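You operate a simulated robot arm through the tools that you are given. There is no shell and no other tool. Be economical: measure what you need, move in short steps, check, and stop when the job is done.

Carry out the task below with a simulated robot arm. There is one attempt and no reset: what you move stays moved.

## Task
Press the silver cylinder's stopper flush; stand the cylinder on the steel tray.
Fine: leave the sliding plate drawn out, the press on and the dial as it is.

The check looks at the end state, three seconds after you hand in, the way a careful person would. Anything else that was tipped, shoved, dropped, spilled or broken makes it a failure. Lids that push on must go on centred and level and be pressed home; caps that screw on are set level and turned clockwise until they are tight.

## Robot
A 6-joint arm with a two-finger parallel gripper, fixed in place. Base frame: the origin is at the foot of the arm, x ahead of it, y to its left, z up; the work surface is at about z = 0. Units: mm, degrees, N and s.
With the tool pointing down near the work surface it reaches from about 120 to 500 mm from the base axis. Its first joint turns from -72.0 to 72.0 degrees. Payload 0.65 kg.
The TCP is the grasp point between the finger pads, 25 mm short of the fingertips. In the tool frame z runs along the fingers and y along their closing line. The gripper opens to 76 mm. The fingers are 18 mm wide and 10 mm thick; the gripper's body (36 by 78 mm) begins 45 mm behind the TCP.
Orientation is that of the tool frame in the base frame, as a unit quaternion [x, y, z, w]. With the fingers straight down and closing along the base's y, the tool's x points along the base's -x, its y along +y and its z along -z.

## Interface
- The arm moves only by the tool drive_tool. Its argument "commands" is a list of rows, each a list of 3 entries, a list of its own where there are three numbers: the shift along the tool's x, y, z in mm, then the turn, a rotation vector about the tool's x, y, z in degrees, then the opening, from 0 (shut) to 1 (fully open). In form: [[[x, y, z], [wx, wy, wz], jaw], ...]. A call has 1 to 8 rows; each row shifts and turns the commanded pose from where the row before left it, along the tool's axes as they then stand. A row lasts 0.2 s, in which the tool goes at most 50 mm and 8.6 degrees; a call with a longer step from one row to the next is refused whole, and so is a gripper value outside its range. Where a pose cannot be reached the arm comes as near as it can. A force on the tool above 60 N (or 10 N above the force at the start of the call, whichever is more), or a blocked arm, ends the call early, and 0.2 s more pass. Each finger travels about 108 mm/s and halts on what it meets, pressing with about 43 N; the grip force reading is that of the motor and also rises with nothing between the fingers. The clock runs only during rows and for 0.2 s after the last one: add rows that do not move to give the fingers time. The reply holds the time, the measured pose of the TCP, the force on the tool along the base axes, the opening and the grip force, in the units named above and with some noise, with the torque about the TCP (base axes, N m) and any sound that the robot's microphone picked up, and new pictures: "show" is both (left out), scene, wrist or none.
- Cameras (640 x 400 px; columns grow to the right, rows downward): "scene" is fixed at [78.5, 295.8, 407.8]; the picture's right is [-0.47, -0.88, 0.00], its down [-0.46, 0.24, -0.86] and it looks along [0.76, -0.40, -0.52] (base axes); focal length 214 px, centre (320, 200). "wrist" rides on the gripper at [58, 11, -81] in the tool frame; the picture's right is [-0.18, 0.98, 0.00], its down [-0.75, -0.14, -0.64] and it looks along [-0.63, -0.12, 0.77] (tool axes); focal length 243 px, centre (320, 200). There is no depth. A picture from a camera that has moved, and an enlarged one, comes with that camera's place and axes in the base frame and with its lens.
- zoom(camera, box): a new picture of the part [left, top, right, bottom] of that camera's present view, enlarged. The clock stands still meanwhile.
- hand_in(): hands the job in; it is judged then, once.

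Go step by step. Nothing tells you positions but the pictures and the camera data: compare them with the known pose of the tool, close in by small moves and look again before you grip or let go. The budget is 120 turns and 200 pictures, counting those below and the enlarged ones. Unless the task says otherwise, let go and move clear before handing in, and close with one line.

The tools are called as name(argument=value, ...) on one line, values as JSON. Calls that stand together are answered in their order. drive_tool: Moves the arm, as the interface text tells. Its arguments: {"type":"object","properties":{"commands":{"type":"array","items":{"type":"array"}},"show":{"type":"string","enum":["both","scene","wrist","none"]}},"required":["commands"]} The other tools are called the same way: zoom (camera, box) takes an enlarged picture of a part of a camera's view; hand_in () hands the job in.

At the start:

```text
t: 0.0
position: [211.0, 135.5, 320.0]
ee_rot: [0.0, 1.0, 0.0, 0.001]
force: [-0.4, -0.3, -0.9]
ft_torque: [-0.03, 0.0, -0.01]
gripper_width: 76.1
grip_force: 0.1
```

scene: 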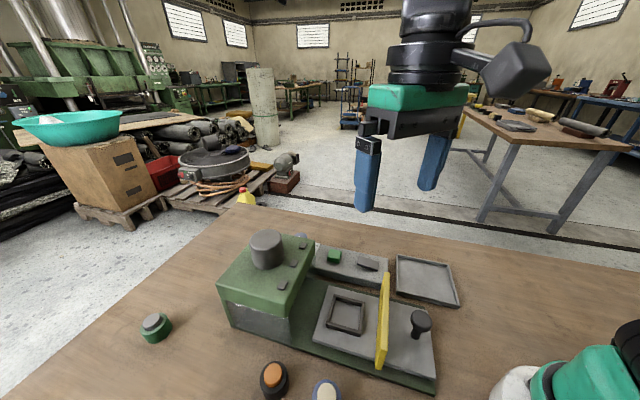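
wrist: 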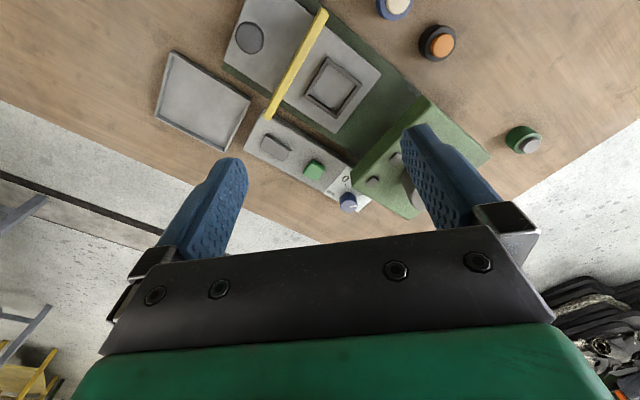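

I see a green press with a drawn-out sliding plate, a yellow bar, a button panel, a tray and three small round objects. I'll zoom in to identify the silver cylinder.

zoom(camera="scene", box=[120, 280, 360, 400])

zoom(camera="scene", box=[210, 220, 470, 400])

zoom(camera="wrist", box=[140, 0, 560, 240])

```text
2.67 times, centred on (240, 340) of scene
camera zoom: at [78.5, 295.8, 407.8], right [-0.47, -0.88, 0.0], down [-0.46, 0.24, -0.86], along [0.76, -0.4, -0.52], focal length 572 px, centre (533, -173)
```

zoom: 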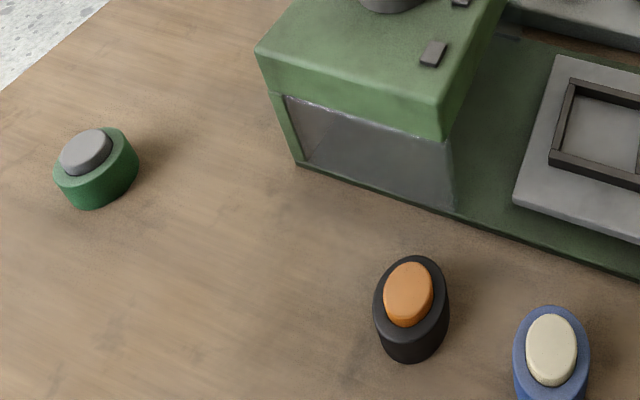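

```text
2.22 times, centred on (340, 310) of scene
camera zoom: at [78.5, 295.8, 407.8], right [-0.47, -0.88, 0.0], down [-0.46, 0.24, -0.86], along [0.76, -0.4, -0.52], focal length 477 px, centre (276, -44)
```

zoom: 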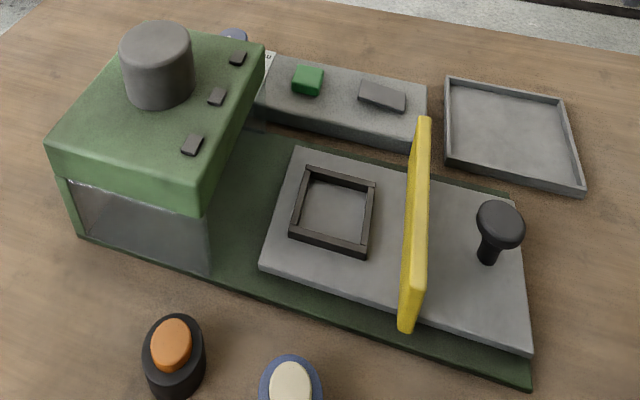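

```text
1.52 times, centred on (350, 120) of wrist
camera zoom: at [153.0, 147.8, 402.1], right [0.18, 0.98, 0.0], down [0.75, -0.14, 0.64], along [0.63, -0.12, -0.76], focal length 370 px, centre (274, 322)
```

zoom: 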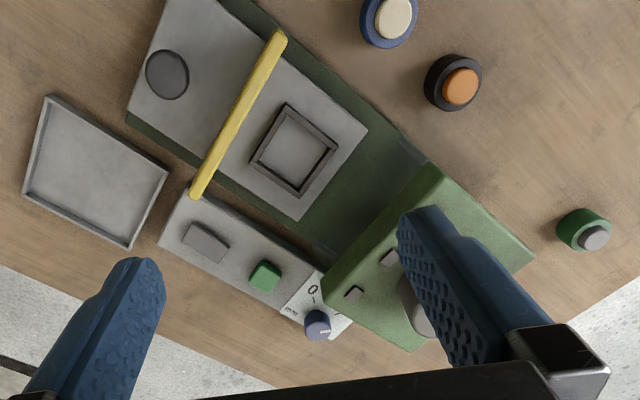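

No cylinder with a silver body shows yet: there is only green/grey (at about 390,447, out of reach), black/orange (218,293) and blue/cream (170,237). I'll look around with the wrist camera, first behind the press and then to the robot's right.

drive_tool(commands=[[[-30, 0, -20], [0, 0, 0], 1], [[-40, 0, -10], [0, 0, 0], 1], [[-40, 0, 0], [0, 0, 0], 1], [[-40, 0, 0], [0, 0, 0], 1]], show="wrist")

```text
t: 1.0
position: [347.1, 131.4, 332.2]
ee_rot: [-0.001, 1.0, 0.001, 0.001]
force: [-0.3, 0.5, -0.3]
ft_torque: [0.0, -0.02, 0.01]
gripper_width: 76.1
grip_force: 0.1
out of reach, approached as far as the arm can: row 4
camera wrist: at [288.7, 142.4, 414.0], right [0.18, 0.98, 0.0], down [0.75, -0.14, 0.64], along [0.63, -0.12, -0.76], focal length 243 px, centre (320, 200)
```

wrist: 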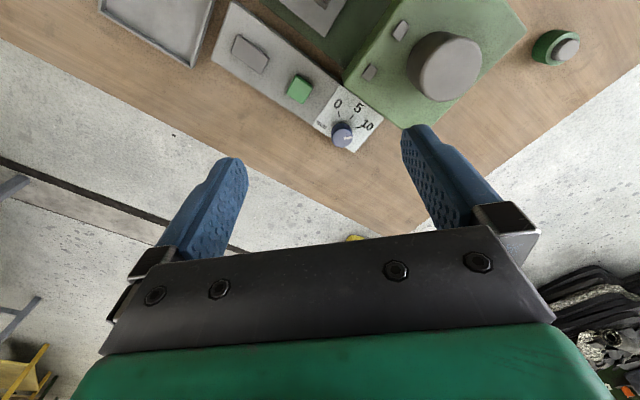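

There's nothing behind the press. Next I'll look at the robot's right side.

drive_tool(commands=[[[40, -30, 0], [0, 0, 0], 1], [[40, -40, 0], [0, 0, 0], 1], [[30, -40, 0], [0, 0, 0], 1], [[20, -45, 0], [0, 0, 0], 1], [[10, -45, 0], [0, 0, 0], 1], [[0, -45, 0], [0, 0, 0], 1], [[0, -40, 0], [0, 0, 0], 1]], show="both")

```text
refused: row 2 steps farther than a row can; nothing moved
```

drive_tool(commands=[[[30, -30, 0], [0, 0, 0], 1], [[30, -35, 0], [0, 0, 0], 1], [[30, -35, 0], [0, 0, 0], 1], [[20, -45, 0], [0, 0, 0], 1], [[20, -45, 0], [0, 0, 0], 1], [[10, -45, 0], [0, 0, 0], 1], [[0, -40, 0], [0, 0, 0], 1]], show="both")

```text
t: 2.6
position: [207.8, -145.4, 331.3]
ee_rot: [0.0, 1.0, 0.001, 0.001]
force: [1.0, -0.1, -0.4]
ft_torque: [0.01, 0.01, 0.01]
gripper_width: 75.8
grip_force: 0.1
camera wrist: at [149.9, -134.4, 413.3], right [0.18, 0.98, 0.0], down [0.75, -0.14, 0.64], along [0.63, -0.12, -0.76], focal length 243 px, centre (320, 200)
```

scene: 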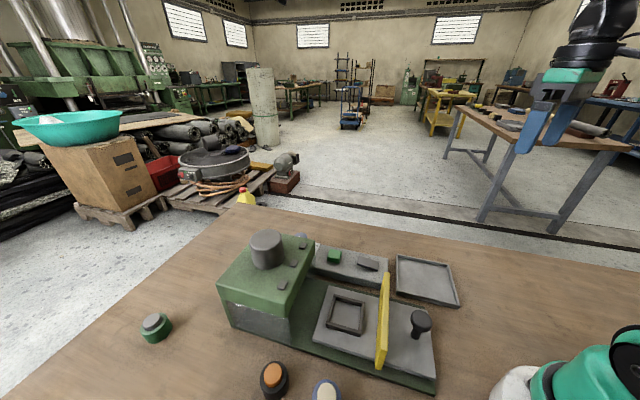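
wrist: 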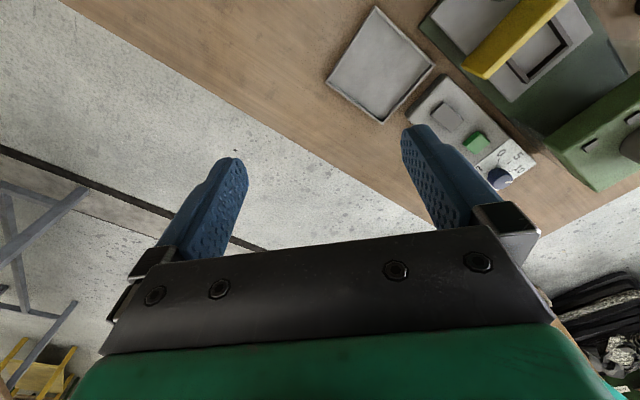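

Nothing there either. What remains unseen is the area left of and close to the robot (beside the scene camera), and inside the press. I'll go left.

drive_tool(commands=[[[0, 48, 0], [0, 0, 0], 1], [[0, 48, 0], [0, 0, 0], 1], [[0, 48, 0], [0, 0, 0], 1], [[0, 48, 0], [0, 0, 0], 1], [[0, 48, 0], [0, 0, 0], 1], [[0, 48, 0], [0, 0, 0], 1], [[20, 42, 0], [0, 0, 0], 1], [[30, 35, 0], [0, 0, 0], 1]], show="wrist")

```text
t: 4.4
position: [155.1, 222.9, 331.0]
ee_rot: [0.001, 1.0, 0.0, 0.0]
force: [0.1, -0.7, 0.0]
ft_torque: [0.03, 0.01, 0.05]
gripper_width: 76.0
grip_force: 0.1
camera wrist: at [98.0, 233.4, 411.7], right [0.18, 0.98, 0.0], down [0.75, -0.14, 0.64], along [0.63, -0.12, -0.76], focal length 243 px, centre (320, 200)
```

wrist: 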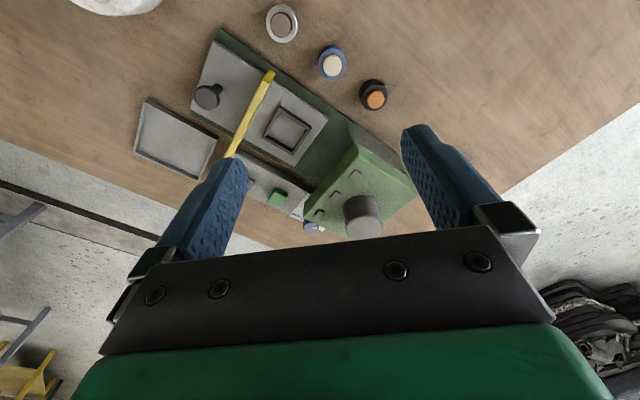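

A fourth cylinder appears near the base, at the top of the picture: silver/white with a brownish stopper. I'll zoom on it and the press.

zoom(camera="wrist", box=[230, 0, 390, 100])

zoom(camera="wrist", box=[120, 20, 420, 240])

```text
4.00 times, centred on (310, 50) of wrist
camera zoom: at [98.0, 233.4, 411.7], right [0.18, 0.98, 0.0], down [0.75, -0.14, 0.64], along [0.63, -0.12, -0.76], focal length 970 px, centre (360, 800)
```

zoom: 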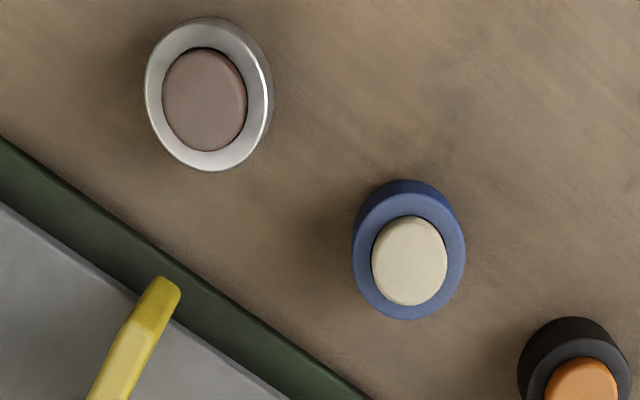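

```text
1.82 times, centred on (270, 130) of wrist
camera zoom: at [98.0, 233.4, 411.7], right [0.18, 0.98, 0.0], down [0.75, -0.14, 0.64], along [0.63, -0.12, -0.76], focal length 441 px, centre (411, 327)
```

zoom: 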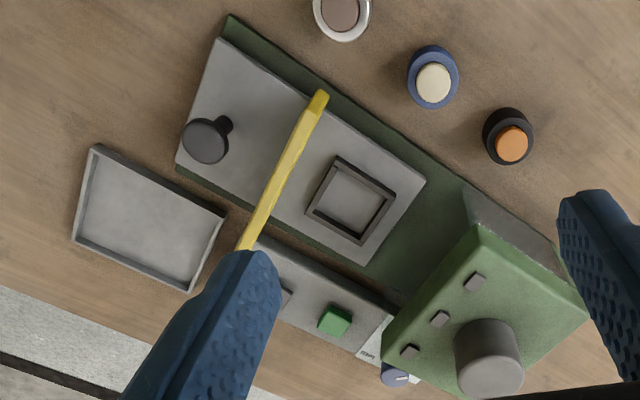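

The silver cylinder stands at about (116,180), roughly 41 mm across, with a brownish stopper. Next I'll take a closer look at the press panel and dial.

drive_tool(commands=[[[-30, -35, 0], [0, 0, 0], 1], [[-35, -30, 10], [0, 0, 0], 1], [[-35, -30, 10], [0, 0, 0], 1], [[-35, -20, 20], [0, 0, 0], 1], [[-20, 0, 40], [0, 0, 0], 1], [[0, 0, 30], [0, 0, 0], 1]], show="both")

zoom(camera="wrist", box=[160, 0, 480, 200])

```text
t: 5.8
position: [310.7, 105.6, 221.2]
ee_rot: [0.0, 1.0, 0.001, 0.001]
force: [-0.2, -0.6, 0.0]
ft_torque: [-0.01, -0.01, -0.01]
gripper_width: 76.1
grip_force: 0.1
camera wrist: at [252.6, 116.3, 302.7], right [0.18, 0.98, 0.0], down [0.75, -0.14, 0.64], along [0.63, -0.12, -0.76], focal length 243 px, centre (320, 200)
```

scene: 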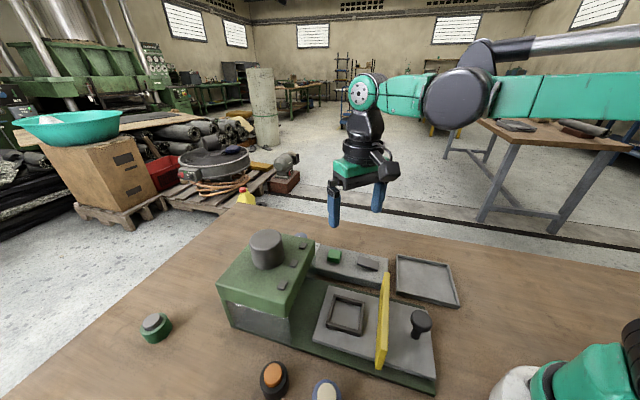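
wrist: 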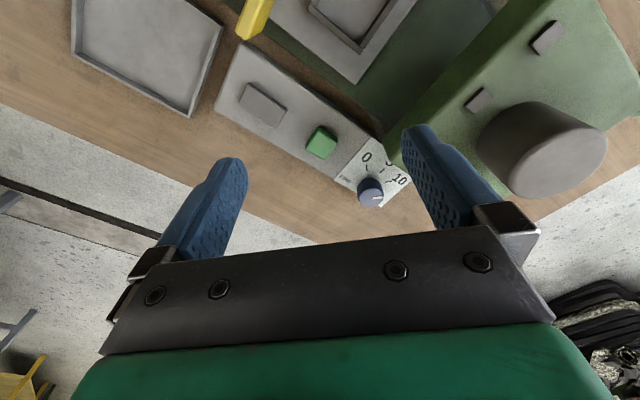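

```text
2.00 times, centred on (320, 100) of wrist
camera zoom: at [252.6, 116.3, 302.7], right [0.18, 0.98, 0.0], down [0.75, -0.14, 0.64], along [0.63, -0.12, -0.76], focal length 485 px, centre (320, 400)
```

zoom: 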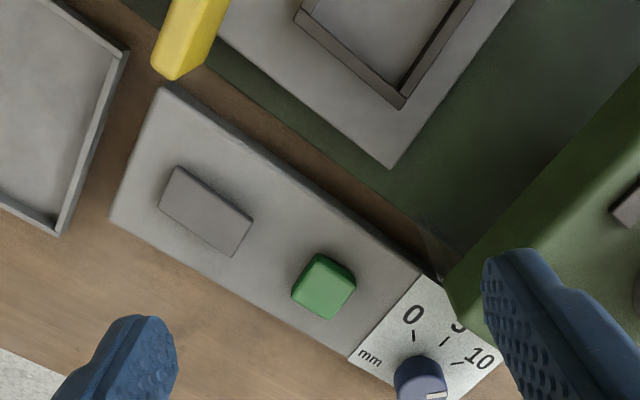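

The dial is marked 0/5/10 mm. I'll get closer to read its pointer.

drive_tool(commands=[[[-30, 0, 0], [0, 0, 0], 1], [[-30, 0, 10], [0, 0, 0], 1], [[-20, 0, 20], [0, 0, 0], 1]], show="wrist")

zoom(camera="wrist", box=[240, 60, 480, 210])

```text
t: 6.6
position: [389.1, 108.0, 191.9]
ee_rot: [-0.001, 1.0, 0.0, 0.001]
force: [0.1, 0.3, 0.2]
ft_torque: [-0.01, 0.01, 0.03]
gripper_width: 76.3
grip_force: 0.0
camera wrist: at [331.8, 117.8, 273.2], right [0.18, 0.98, 0.0], down [0.75, -0.14, 0.64], along [0.63, -0.12, -0.76], focal length 243 px, centre (320, 200)
```

wrist: 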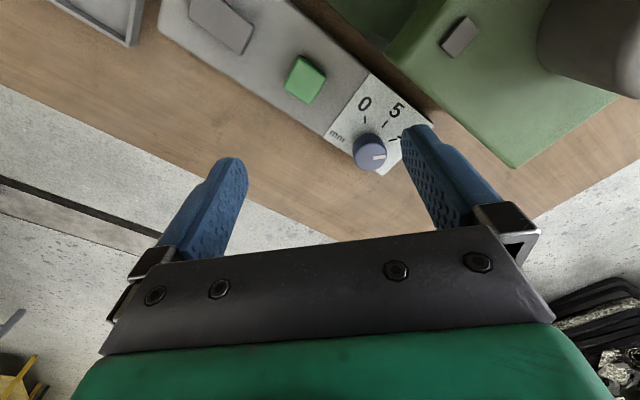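

```text
2.67 times, centred on (360, 135) of wrist
camera zoom: at [331.8, 117.8, 273.2], right [0.18, 0.98, 0.0], down [0.75, -0.14, 0.64], along [0.63, -0.12, -0.76], focal length 647 px, centre (213, 373)
```

zoom: 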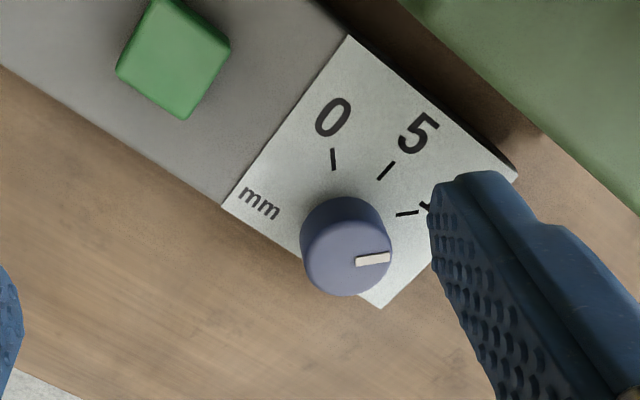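

The pointer stands at about 10. Next I'll look closely at the silver cylinder, yawing the tool about 47° so it lines up with the press axis.

drive_tool(commands=[[[40, 0, -25], [0, 0, 0], 1], [[45, 10, -20], [0, 0, 0], 1], [[45, 15, 0], [0, 0, 0], 1], [[45, 15, 0], [0, 0, 0], 1], [[35, 20, 0], [0, 0, -7], 0.75], [[0, 0, 0], [0, 0, -8], 0.75], [[0, 0, 0], [0, 0, -8], 0.75], [[0, 0, 0], [0, 0, -8], 0.75]], show="none")

drive_tool(commands=[[[0, 0, 0], [0, 0, -8], 0.75], [[0, 0, 0], [0, 0, -8], 0.75]], show="wrist")

```text
refused: row 2 steps farther than a row can; nothing moved
```

```text
t: 7.2
position: [391.4, 106.6, 191.8]
ee_rot: [-0.141, 0.99, 0.0, 0.001]
force: [-0.5, -0.3, -0.4]
ft_torque: [-0.01, 0.0, 0.0]
gripper_width: 57.0
grip_force: 0.1
camera wrist: at [332.0, 101.4, 274.1], right [-0.1, 1.0, 0.0], down [0.76, 0.07, 0.64], along [0.64, 0.06, -0.76], focal length 243 px, centre (320, 200)
```

wrist: 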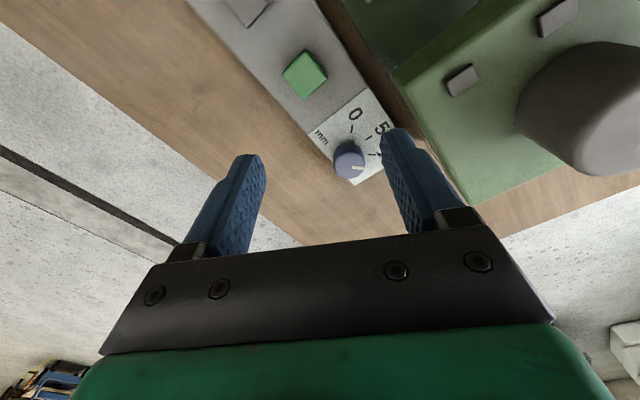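

It turned 16° at that spot. Now I'll retreat up and back, then finish the yaw.

drive_tool(commands=[[[34, 15, -25], [0, 0, 0], 0.75], [[34, 19, -20], [0, 0, 0], 0.75], [[34, 19, -15], [0, 0, 0], 0.75], [[34, 20, 0], [0, 0, 0], 0.75], [[34, 22, 0], [0, 0, -8], 0.75], [[0, 0, 0], [0, 0, -8], 0.75], [[0, 0, 0], [0, 0, -8], 0.75], [[0, 0, 0], [0, 0, -7], 0.75]], show="wrist")

```text
t: 9.0
position: [201.8, 150.3, 251.8]
ee_rot: [-0.4, 0.917, 0.0, 0.001]
force: [-0.6, 0.2, -1.4]
ft_torque: [0.0, 0.01, 0.01]
gripper_width: 57.0
grip_force: 0.0
camera wrist: at [154.3, 115.7, 334.5], right [-0.6, 0.8, 0.0], down [0.61, 0.46, 0.64], along [0.52, 0.38, -0.76], focal length 243 px, centre (320, 200)
```

wrist: 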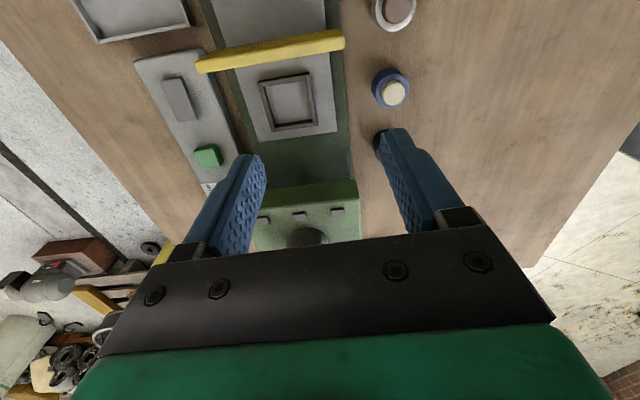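

The press axis is at about 46°, and the nest is centred near (262,146). Now I'll lower the camera behind the silver cylinder to view its stopper height.

drive_tool(commands=[[[21, 22, 30], [0, 0, 0], 0.75], [[21, 22, 30], [0, 0, 0], 0.75], [[21, 22, 30], [0, 0, 0], 0.75], [[21, 22, 30], [0, 0, 0], 0.75]], show="both")

```text
t: 10.0
position: [80.4, 148.7, 132.3]
ee_rot: [-0.399, 0.917, 0.0, 0.001]
force: [0.6, -0.2, 0.3]
ft_torque: [-0.01, 0.0, -0.02]
gripper_width: 57.0
grip_force: 0.1
camera wrist: at [33.1, 114.3, 213.1], right [-0.59, 0.8, 0.0], down [0.62, 0.45, 0.64], along [0.52, 0.38, -0.76], focal length 243 px, centre (320, 200)
```

scene: 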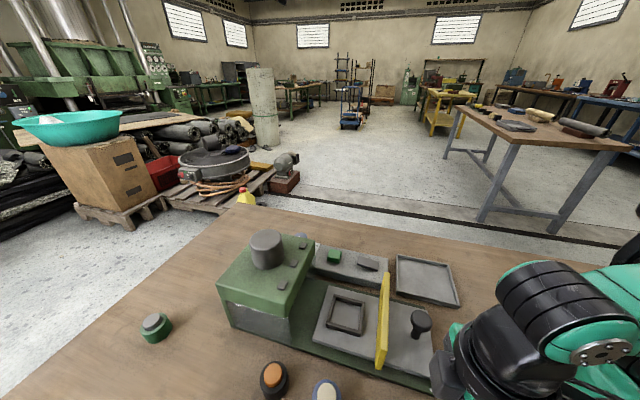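
wrist: 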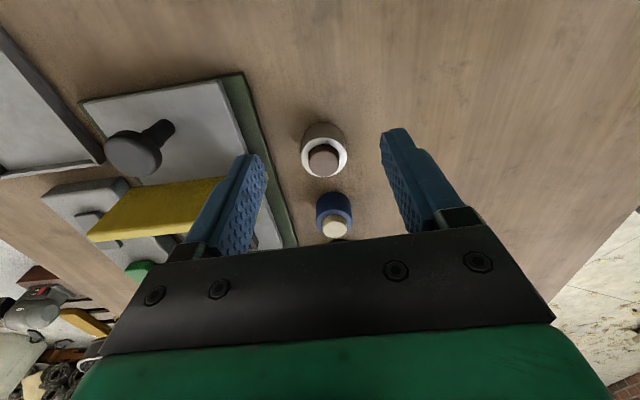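

zoom(camera="wrist", box=[270, 100, 390, 175])

zoom(camera="wrist", box=[0, 60, 280, 260])

```text
5.33 times, centred on (330, 138) of wrist
camera zoom: at [33.1, 114.3, 213.1], right [-0.59, 0.8, 0.0], down [0.62, 0.45, 0.64], along [0.52, 0.38, -0.76], focal length 1294 px, centre (267, 533)
```

zoom: 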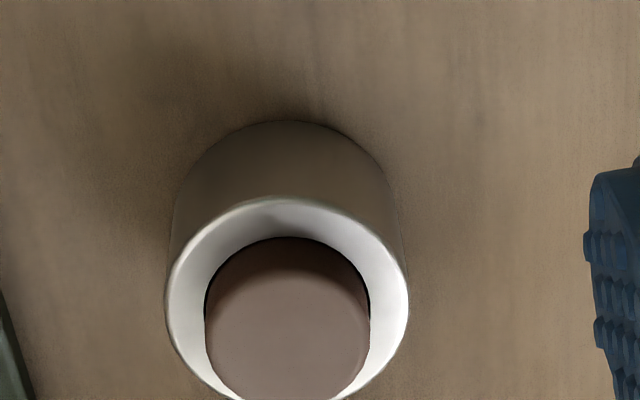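

```text
2.00 times, centred on (140, 160) of wrist
camera zoom: at [33.1, 114.3, 213.1], right [-0.59, 0.8, 0.0], down [0.62, 0.45, 0.64], along [0.52, 0.38, -0.76], focal length 485 px, centre (680, 280)
```

zoom: 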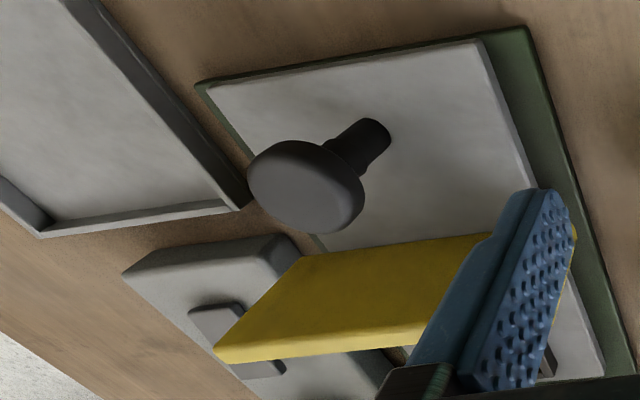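

zoom(camera="wrist", box=[270, 120, 390, 195])

zoom(camera="wrist", box=[280, 180, 400, 255])

```text
5.33 times, centred on (330, 158) of wrist
camera zoom: at [33.1, 114.3, 213.1], right [-0.59, 0.8, 0.0], down [0.62, 0.45, 0.64], along [0.52, 0.38, -0.76], focal length 1294 px, centre (267, 427)
```

zoom: 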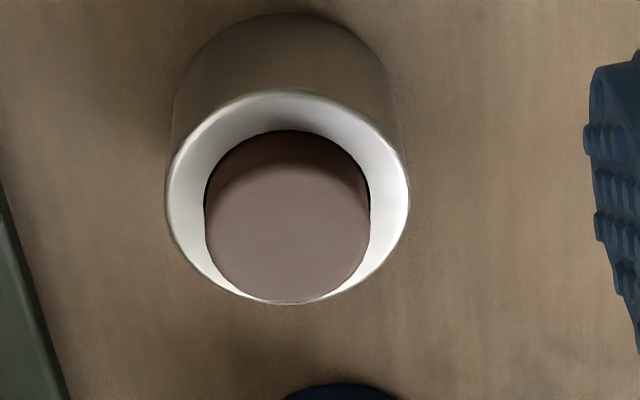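

```text
5.33 times, centred on (340, 218) of wrist
camera zoom: at [33.1, 114.3, 213.1], right [-0.59, 0.8, 0.0], down [0.62, 0.45, 0.64], along [0.52, 0.38, -0.76], focal length 1294 px, centre (213, 107)
```

zoom: 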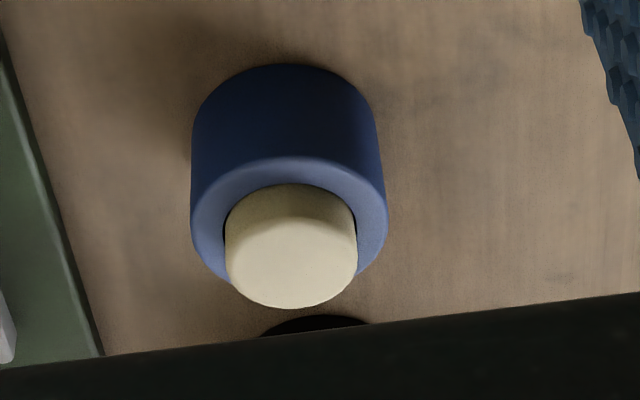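

The silver cylinder is at about (116.5,179.5): body 39 mm across and 32 mm tall, with the stopper standing proud by about 10 mm. I'll move over it and check alignment before gripping.

drive_tool(commands=[[[-24, -3, 0], [0, 0, 0], 0.75], [[-23, -2.4, 0], [0, 0, 0], 0.75], [[0, 0, 30], [0, 0, 0], 0.75], [[0, 0, 27], [0, 0, 0], 0.75], [[0, 0, 0], [0, 0, 0], 0.75]], show="wrist")

zoom(camera="wrist", box=[200, 120, 440, 270])

```text
t: 11.2
position: [115.0, 179.5, 75.4]
ee_rot: [-0.398, 0.917, 0.0, 0.001]
force: [-0.2, 0.6, -0.6]
ft_torque: [0.0, 0.04, 0.02]
gripper_width: 57.0
grip_force: 0.1
camera wrist: at [68.3, 145.1, 157.4], right [-0.59, 0.8, 0.0], down [0.61, 0.45, 0.64], along [0.52, 0.38, -0.76], focal length 243 px, centre (320, 200)
```

wrist: 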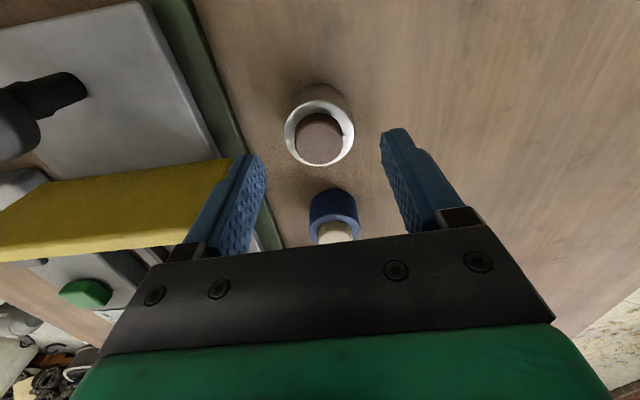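

```text
2.67 times, centred on (320, 195) of wrist
camera zoom: at [68.3, 145.1, 157.4], right [-0.59, 0.8, 0.0], down [0.61, 0.45, 0.64], along [0.52, 0.38, -0.76], focal length 647 px, centre (320, 213)
```

zoom: 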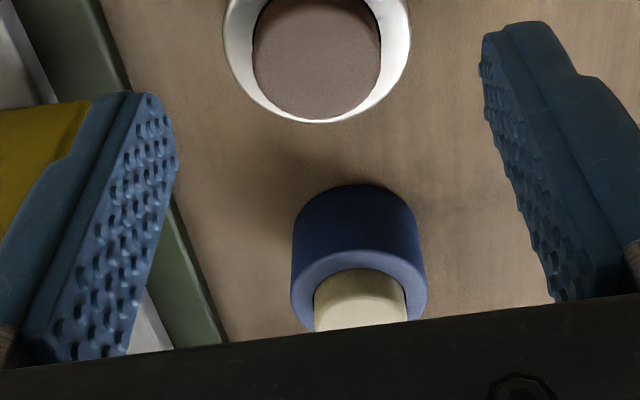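

The rim centre re-measures as (117,180.6). I'll trim, descend to z≈40 so the tips stay above the nest rim later, and close.

drive_tool(commands=[[[-2, -0.6, 15], [0, 0, 0], 0.75], [[0, 0, 20], [0, 0, 0], 0.75], [[0, 0, 0], [0, 0, 0], 0.75]], show="wrist")

```text
t: 12.0
position: [117.8, 181.7, 40.2]
ee_rot: [-0.399, 0.917, 0.0, 0.001]
force: [0.4, -0.7, 0.0]
ft_torque: [0.02, 0.01, 0.04]
gripper_width: 57.1
grip_force: 0.1
camera wrist: at [70.2, 146.6, 122.3], right [-0.59, 0.8, 0.0], down [0.62, 0.45, 0.64], along [0.52, 0.38, -0.76], focal length 243 px, centre (320, 200)
```

wrist: 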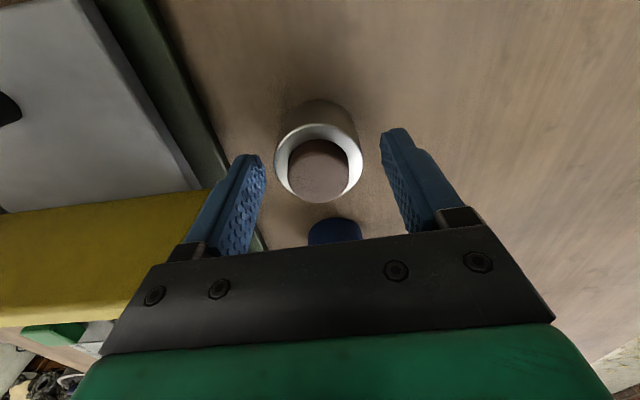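

Aligned laterally, and the cylinder seems a few mm toward the base. I'll trim by 2 mm and grip.

drive_tool(commands=[[[2, 0, 0], [0, 0, 0], 0.75], [[0, 0, 0], [0, 0, 0], 0.5], [[0, 0, 0], [0, 0, 0], 0.4], [[0, 0, 0], [0, 0, 0], 0.3], [[0, 0, 0], [0, 0, 0], 0.3]], show="wrist")

```text
t: 13.2
position: [116.0, 179.9, 39.6]
ee_rot: [-0.398, 0.917, 0.0, 0.001]
force: [-0.1, -0.7, 0.9]
ft_torque: [-0.02, 0.03, -0.01]
gripper_width: 39.1
grip_force: 42.8
camera wrist: at [69.1, 144.7, 122.6], right [-0.59, 0.8, 0.0], down [0.62, 0.45, 0.64], along [0.52, 0.38, -0.76], focal length 243 px, centre (320, 200)
```

wrist: 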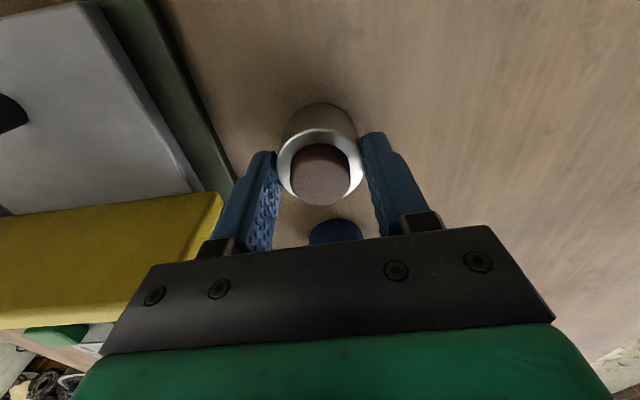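

Gripped at 39 mm. I'll lift and move over toward the nest while the scene camera looks at the stopper.

drive_tool(commands=[[[0, 0, -10], [0, 0, 0], 0.3], [[0, 0, -40], [0, 0, 0], 0.3], [[0, 0, -40], [0, 0, 0], 0.3], [[0, 0, -40], [0, 0, 0], 0.3], [[0, 0, -30], [0, 0, 0], 0.3], [[-30, -25, 0], [0, 0, 0], 0.3], [[-30, -25, 0], [0, 0, 0], 0.3], [[-15, -25, 0], [0, 0, 0], 0.3]], show="both")

```text
t: 15.0
position: [222.5, 183.5, 200.4]
ee_rot: [-0.4, 0.916, 0.0, 0.001]
force: [0.4, 0.9, -0.8]
ft_torque: [-0.02, -0.01, 0.03]
gripper_width: 38.9
grip_force: 42.7
camera wrist: at [175.0, 148.1, 282.9], right [-0.59, 0.8, 0.0], down [0.61, 0.45, 0.64], along [0.52, 0.38, -0.76], focal length 243 px, centre (320, 200)
```

scene: 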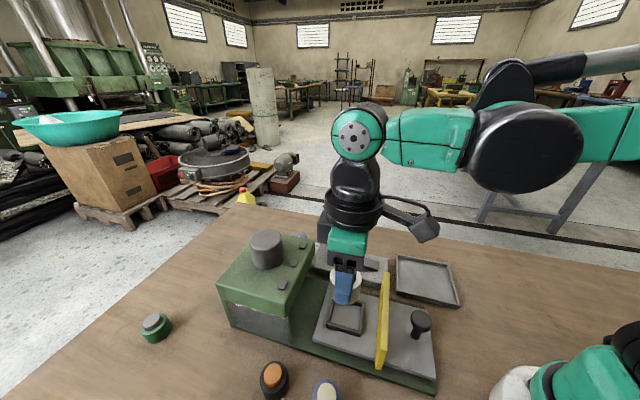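
wrist: 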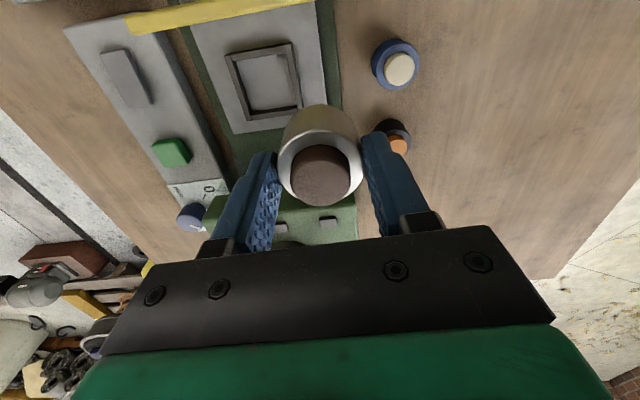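

zoom(camera="wrist", box=[240, 90, 400, 215])

zoom(camera="wrist", box=[60, 0, 360, 230])

zoom(camera="scene", box=[210, 220, 450, 370])

```text
3.20 times, centred on (320, 152) of wrist
camera zoom: at [175.0, 148.1, 282.9], right [-0.59, 0.8, 0.0], down [0.61, 0.45, 0.64], along [0.52, 0.38, -0.76], focal length 776 px, centre (320, 352)
```

zoom: 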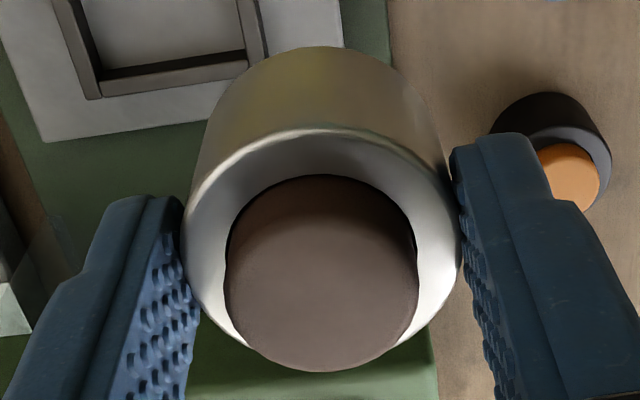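

```text
1.74 times, centred on (210, 115) of wrist
camera zoom: at [175.0, 148.1, 282.9], right [-0.59, 0.8, 0.0], down [0.61, 0.45, 0.64], along [0.52, 0.38, -0.76], focal length 422 px, centre (511, 348)
```

zoom: 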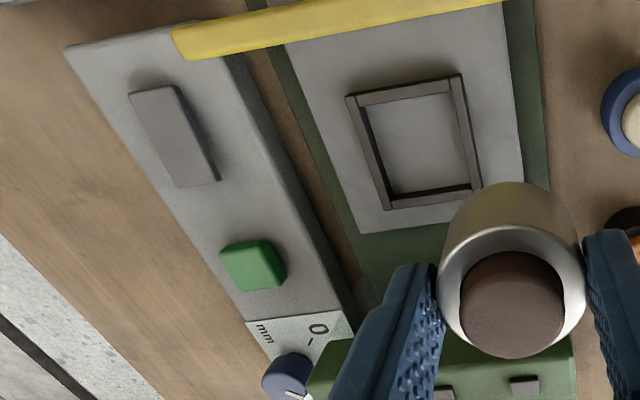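

```text
2.67 times, centred on (330, 295) of scene
camera zoom: at [78.5, 295.8, 407.8], right [-0.47, -0.88, 0.0], down [-0.46, 0.24, -0.86], along [0.76, -0.4, -0.52], focal length 572 px, centre (293, -53)
```

zoom: 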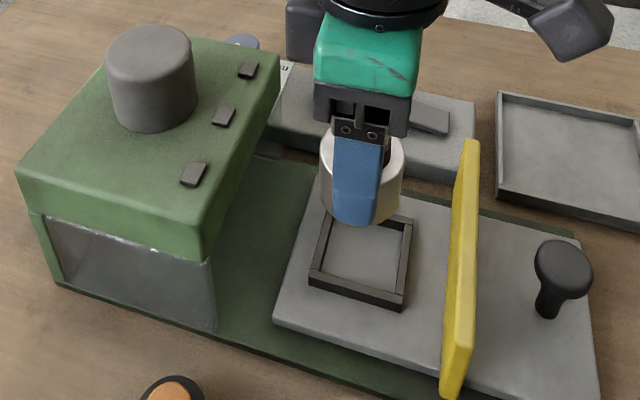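

The stopper stands proud by about 10 mm, which matches the dial. The nest centre is about (260,146.5), with its rim top at z≈27. I'll move above it.

drive_tool(commands=[[[0.7, -26, 20], [0, 0, 0], 0.3], [[0.7, -26.5, 30], [0, 0, 0], 0.3], [[0, 0, 35], [0, 0, 0], 0.3], [[0, 0, 20], [0, 0, 0], 0.3], [[0, 0, 0], [0, 0, 0], 0.3]], show="both")

zoom(camera="wrist", box=[200, 60, 440, 210])

zoom(camera="scene", box=[270, 240, 430, 380])

```text
t: 16.2
position: [259.5, 148.0, 95.2]
ee_rot: [-0.398, 0.917, 0.0, 0.0]
force: [0.2, -0.4, -2.1]
ft_torque: [0.0, 0.02, 0.01]
gripper_width: 38.9
grip_force: 43.2
camera wrist: at [212.5, 112.4, 176.8], right [-0.59, 0.8, 0.0], down [0.61, 0.45, 0.64], along [0.52, 0.38, -0.76], focal length 243 px, centre (320, 200)
```

scene: 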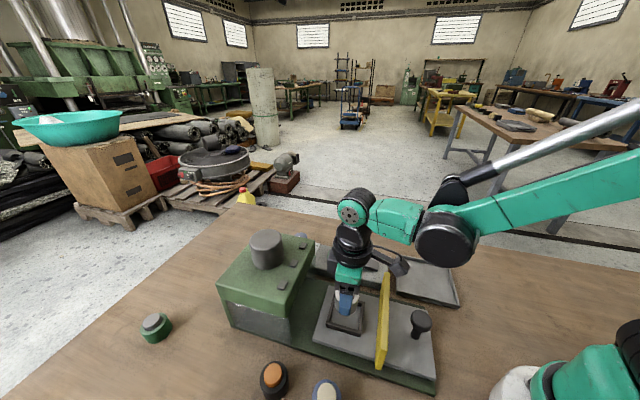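
wrist: 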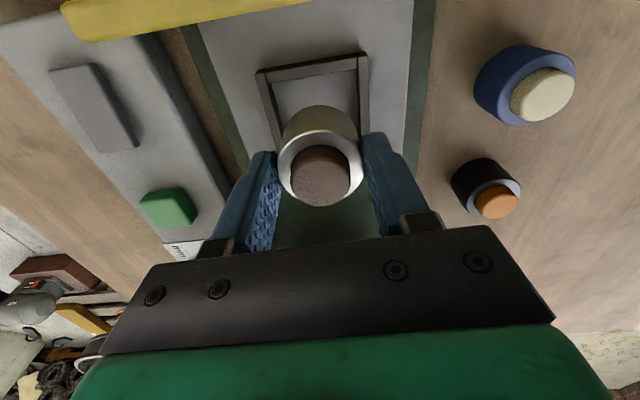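

```text
2.67 times, centred on (320, 135) of wrist
camera zoom: at [212.5, 112.4, 176.8], right [-0.59, 0.8, 0.0], down [0.61, 0.45, 0.64], along [0.52, 0.38, -0.76], focal length 647 px, centre (320, 373)
```

zoom: 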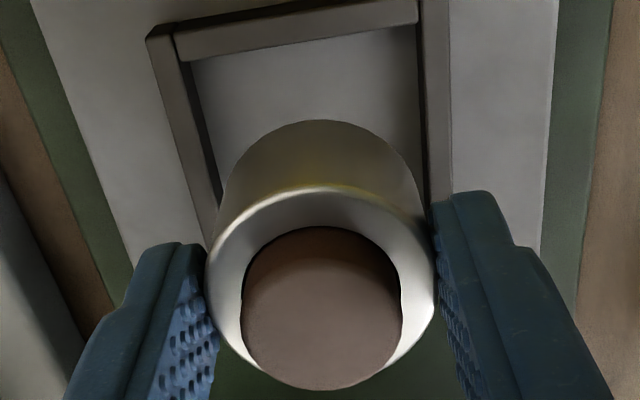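

```text
2.86 times, centred on (350, 310) of scene
camera zoom: at [78.5, 295.8, 407.8], right [-0.47, -0.88, 0.0], down [-0.46, 0.24, -0.86], along [0.76, -0.4, -0.52], focal length 613 px, centre (234, -114)
```

zoom: 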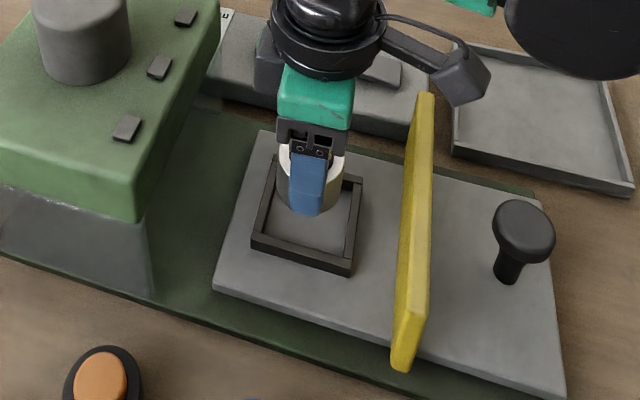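

Alignment is within about 2 mm and the nest has some 5 mm of slack each side. I'll trim and lower.

drive_tool(commands=[[[-0.6, -1.2, 15], [0, 0, 0], 0.3], [[0, 0, 14], [0, 0, 0], 0.3], [[0, 0, 0], [0, 0, 0], 0.3]], show="both")

zoom(camera="scene", box=[290, 270, 410, 350])

```text
t: 17.0
position: [260.3, 148.2, 66.4]
ee_rot: [-0.399, 0.917, 0.0, 0.001]
force: [-0.3, 0.5, -1.6]
ft_torque: [-0.01, -0.01, 0.03]
gripper_width: 38.9
grip_force: 43.3
camera wrist: at [213.3, 111.5, 148.9], right [-0.59, 0.8, 0.0], down [0.62, 0.45, 0.64], along [0.52, 0.38, -0.76], focal length 243 px, centre (320, 200)
```

scene: 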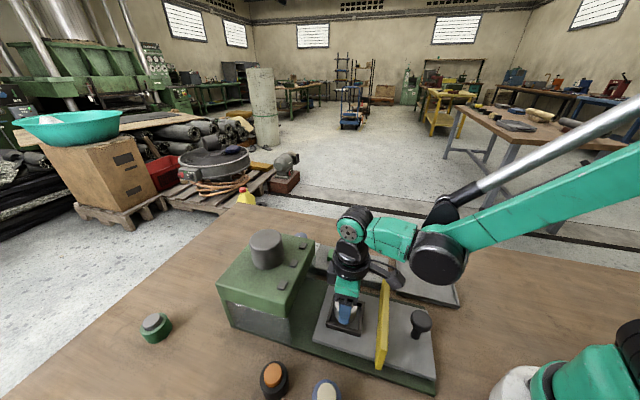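
wrist: 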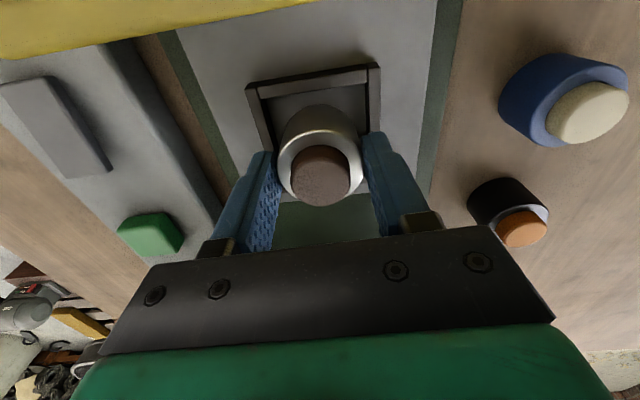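

```text
5.00 times, centred on (350, 310) of scene
camera zoom: at [78.5, 295.8, 407.8], right [-0.47, -0.88, 0.0], down [-0.46, 0.24, -0.86], along [0.76, -0.4, -0.52], focal length 1072 px, centre (170, -350)
```

zoom: 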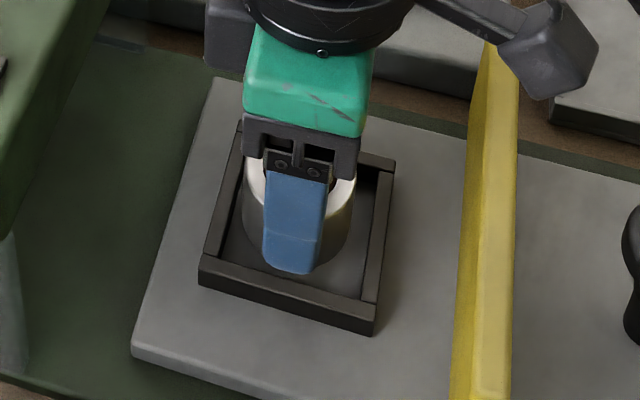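

drive_tool(commands=[[[0, 0, 3], [0, 0, 0], 0.3], [[0, 0, 2], [0, 0, 0], 0.3], [[0, 0, 0], [0, 0, 0], 0.3]], show="wrist")

zoom(camera="wrist", box=[220, 50, 420, 220])

```text
t: 17.8
position: [260.9, 145.4, 61.5]
ee_rot: [-0.4, 0.917, 0.0, 0.001]
force: [0.3, -0.1, -1.4]
ft_torque: [0.03, 0.0, -0.02]
gripper_width: 39.0
grip_force: 42.8
camera wrist: at [213.9, 111.0, 143.5], right [-0.59, 0.8, 0.0], down [0.62, 0.45, 0.64], along [0.52, 0.38, -0.76], focal length 243 px, centre (320, 200)
```

wrist: 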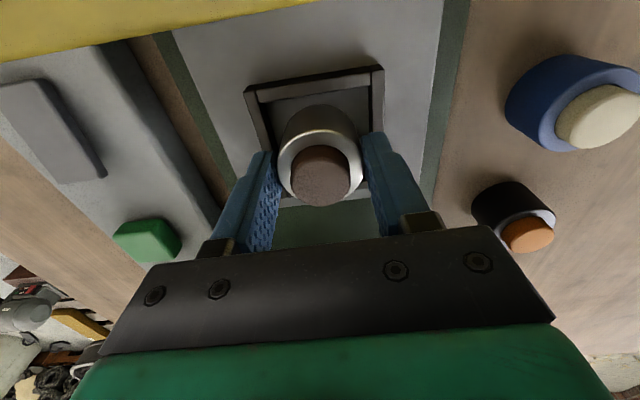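

```text
2.35 times, centred on (320, 135) of wrist
camera zoom: at [213.9, 111.0, 143.5], right [-0.59, 0.8, 0.0], down [0.62, 0.45, 0.64], along [0.52, 0.38, -0.76], focal length 571 px, centre (320, 353)
```

zoom: 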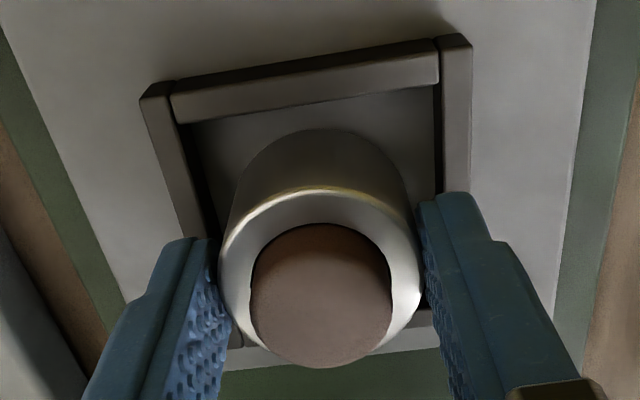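

Centred within about 1 mm. I'll keep lowering until contact.

drive_tool(commands=[[[0.5, 0, 2], [0, 0, 0], 0.3], [[0, 0, 1], [0, 0, 0], 0.3], [[0, 0, 0], [0, 0, 0], 0.3]], show="none")

drive_tool(commands=[[[0, 0, 1], [0, 0, 0], 0.3], [[0, 0, 1], [0, 0, 0], 0.3], [[0, 0, 0], [0, 0, 0], 0.3]], show="none")

```text
t: 18.6
position: [261.1, 145.8, 58.0]
ee_rot: [-0.4, 0.917, 0.0, 0.001]
force: [0.0, 9.3, 36.0]
ft_torque: [0.25, -0.05, 0.07]
gripper_width: 39.1
grip_force: 42.8
```

```text
t: 19.4
position: [258.5, 145.0, 57.5]
ee_rot: [-0.399, 0.917, 0.0, 0.001]
force: [-5.2, 4.6, 34.0]
ft_torque: [0.15, 0.12, 0.0]
gripper_width: 38.9
grip_force: 43.3
```

Contact came at z≈58, as expected. I'll ease back up 2 mm to relieve the force and check.

drive_tool(commands=[[[0, 0, -2], [0, 0, 0], 0.3], [[0, 0, 0], [0, 0, 0], 0.3]], show="both")

zoom(camera="scene", box=[290, 270, 410, 350])

```text
t: 20.0
position: [261.1, 145.4, 59.0]
ee_rot: [-0.399, 0.917, -0.001, 0.001]
force: [-0.2, 0.4, -1.6]
ft_torque: [0.03, 0.02, 0.03]
gripper_width: 38.9
grip_force: 43.2
camera wrist: at [213.7, 110.4, 140.5], right [-0.59, 0.8, 0.0], down [0.61, 0.45, 0.64], along [0.52, 0.38, -0.76], focal length 243 px, centre (320, 200)
```

scene: 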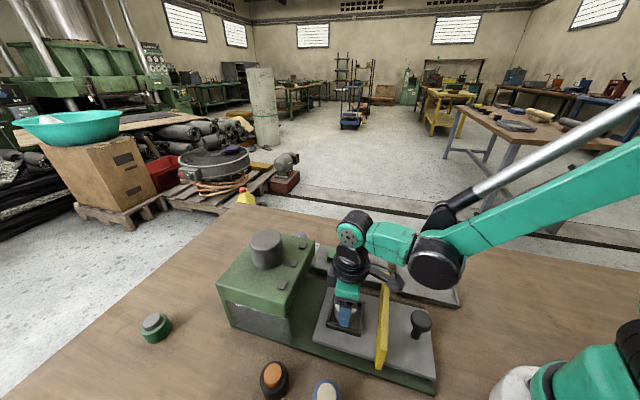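
wrist: 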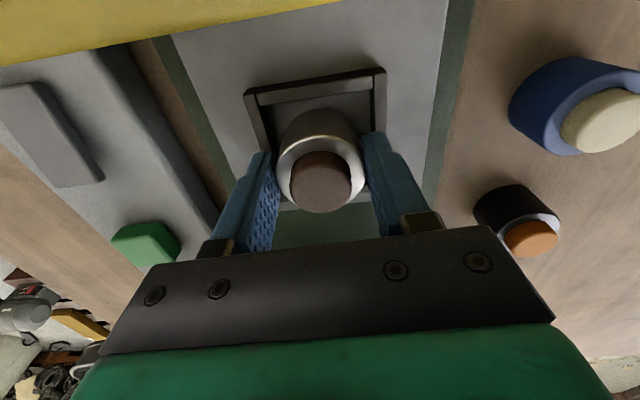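

```text
5.00 times, centred on (350, 310) of scene
camera zoom: at [78.5, 295.8, 407.8], right [-0.47, -0.88, 0.0], down [-0.46, 0.24, -0.86], along [0.76, -0.4, -0.52], focal length 1072 px, centre (170, -350)
```

zoom: 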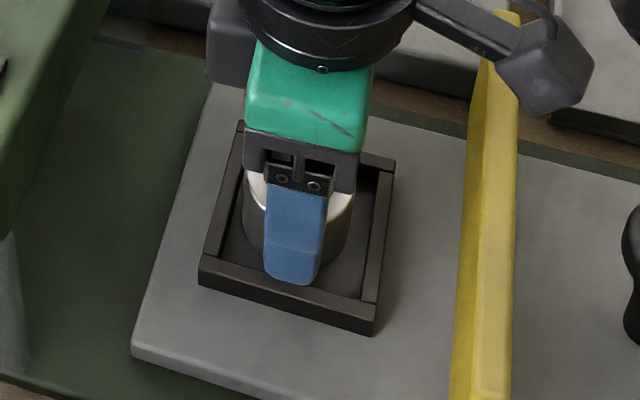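

Now lower 1 mm, open, and rise.

drive_tool(commands=[[[0, 0, 1], [0, 0, 0], 0.3], [[0, 0, 0], [0, 0, 0], 0.5], [[0, 0, 0], [0, 0, 0], 0.65], [[0, 0, 0], [0, 0, 0], 0.75], [[0, 0, -20], [0, 0, 0], 0.75], [[0, 0, -40], [0, 0, 0], 0.75], [[0, 0, -40], [0, 0, 0], 0.75], [[0, 0, 0], [0, 0, 0], 0.75]], show="both")

zoom(camera="scene", box=[250, 240, 450, 390])

```text
t: 21.8
position: [259.4, 144.1, 156.3]
ee_rot: [-0.398, 0.917, -0.001, 0.001]
force: [0.5, 0.2, -0.8]
ft_torque: [0.0, -0.02, 0.01]
gripper_width: 57.0
grip_force: 0.1
camera wrist: at [212.3, 110.9, 237.7], right [-0.59, 0.8, 0.0], down [0.61, 0.45, 0.64], along [0.52, 0.38, -0.76], focal length 243 px, centre (320, 200)
```

scene: 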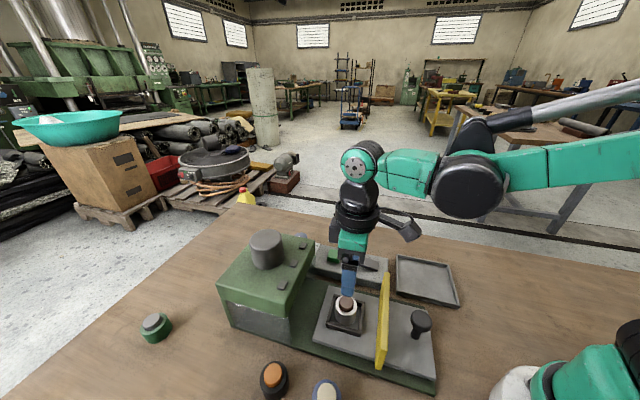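
wrist: 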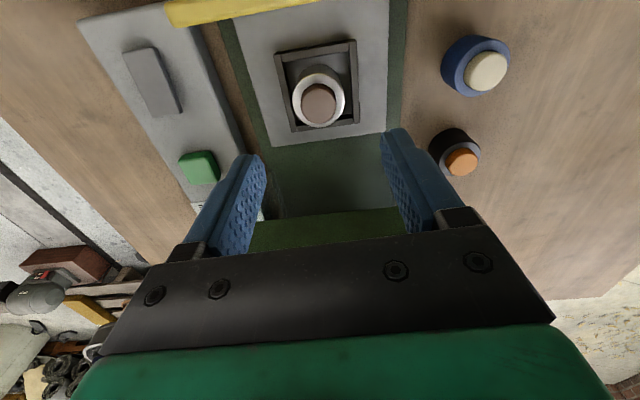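

```text
2.67 times, centred on (350, 315) of scene
camera zoom: at [78.5, 295.8, 407.8], right [-0.47, -0.88, 0.0], down [-0.46, 0.24, -0.86], along [0.76, -0.4, -0.52], focal length 572 px, centre (240, -107)
```

zoom: 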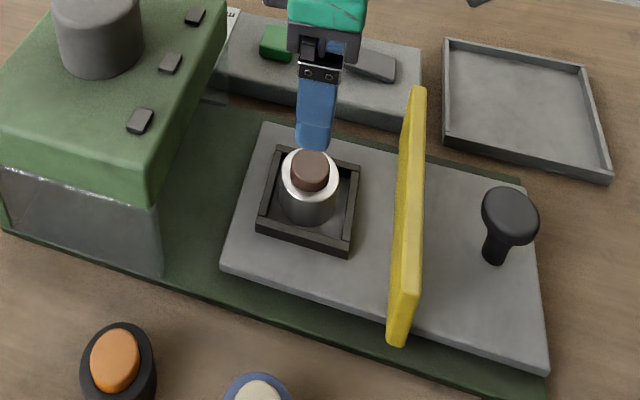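

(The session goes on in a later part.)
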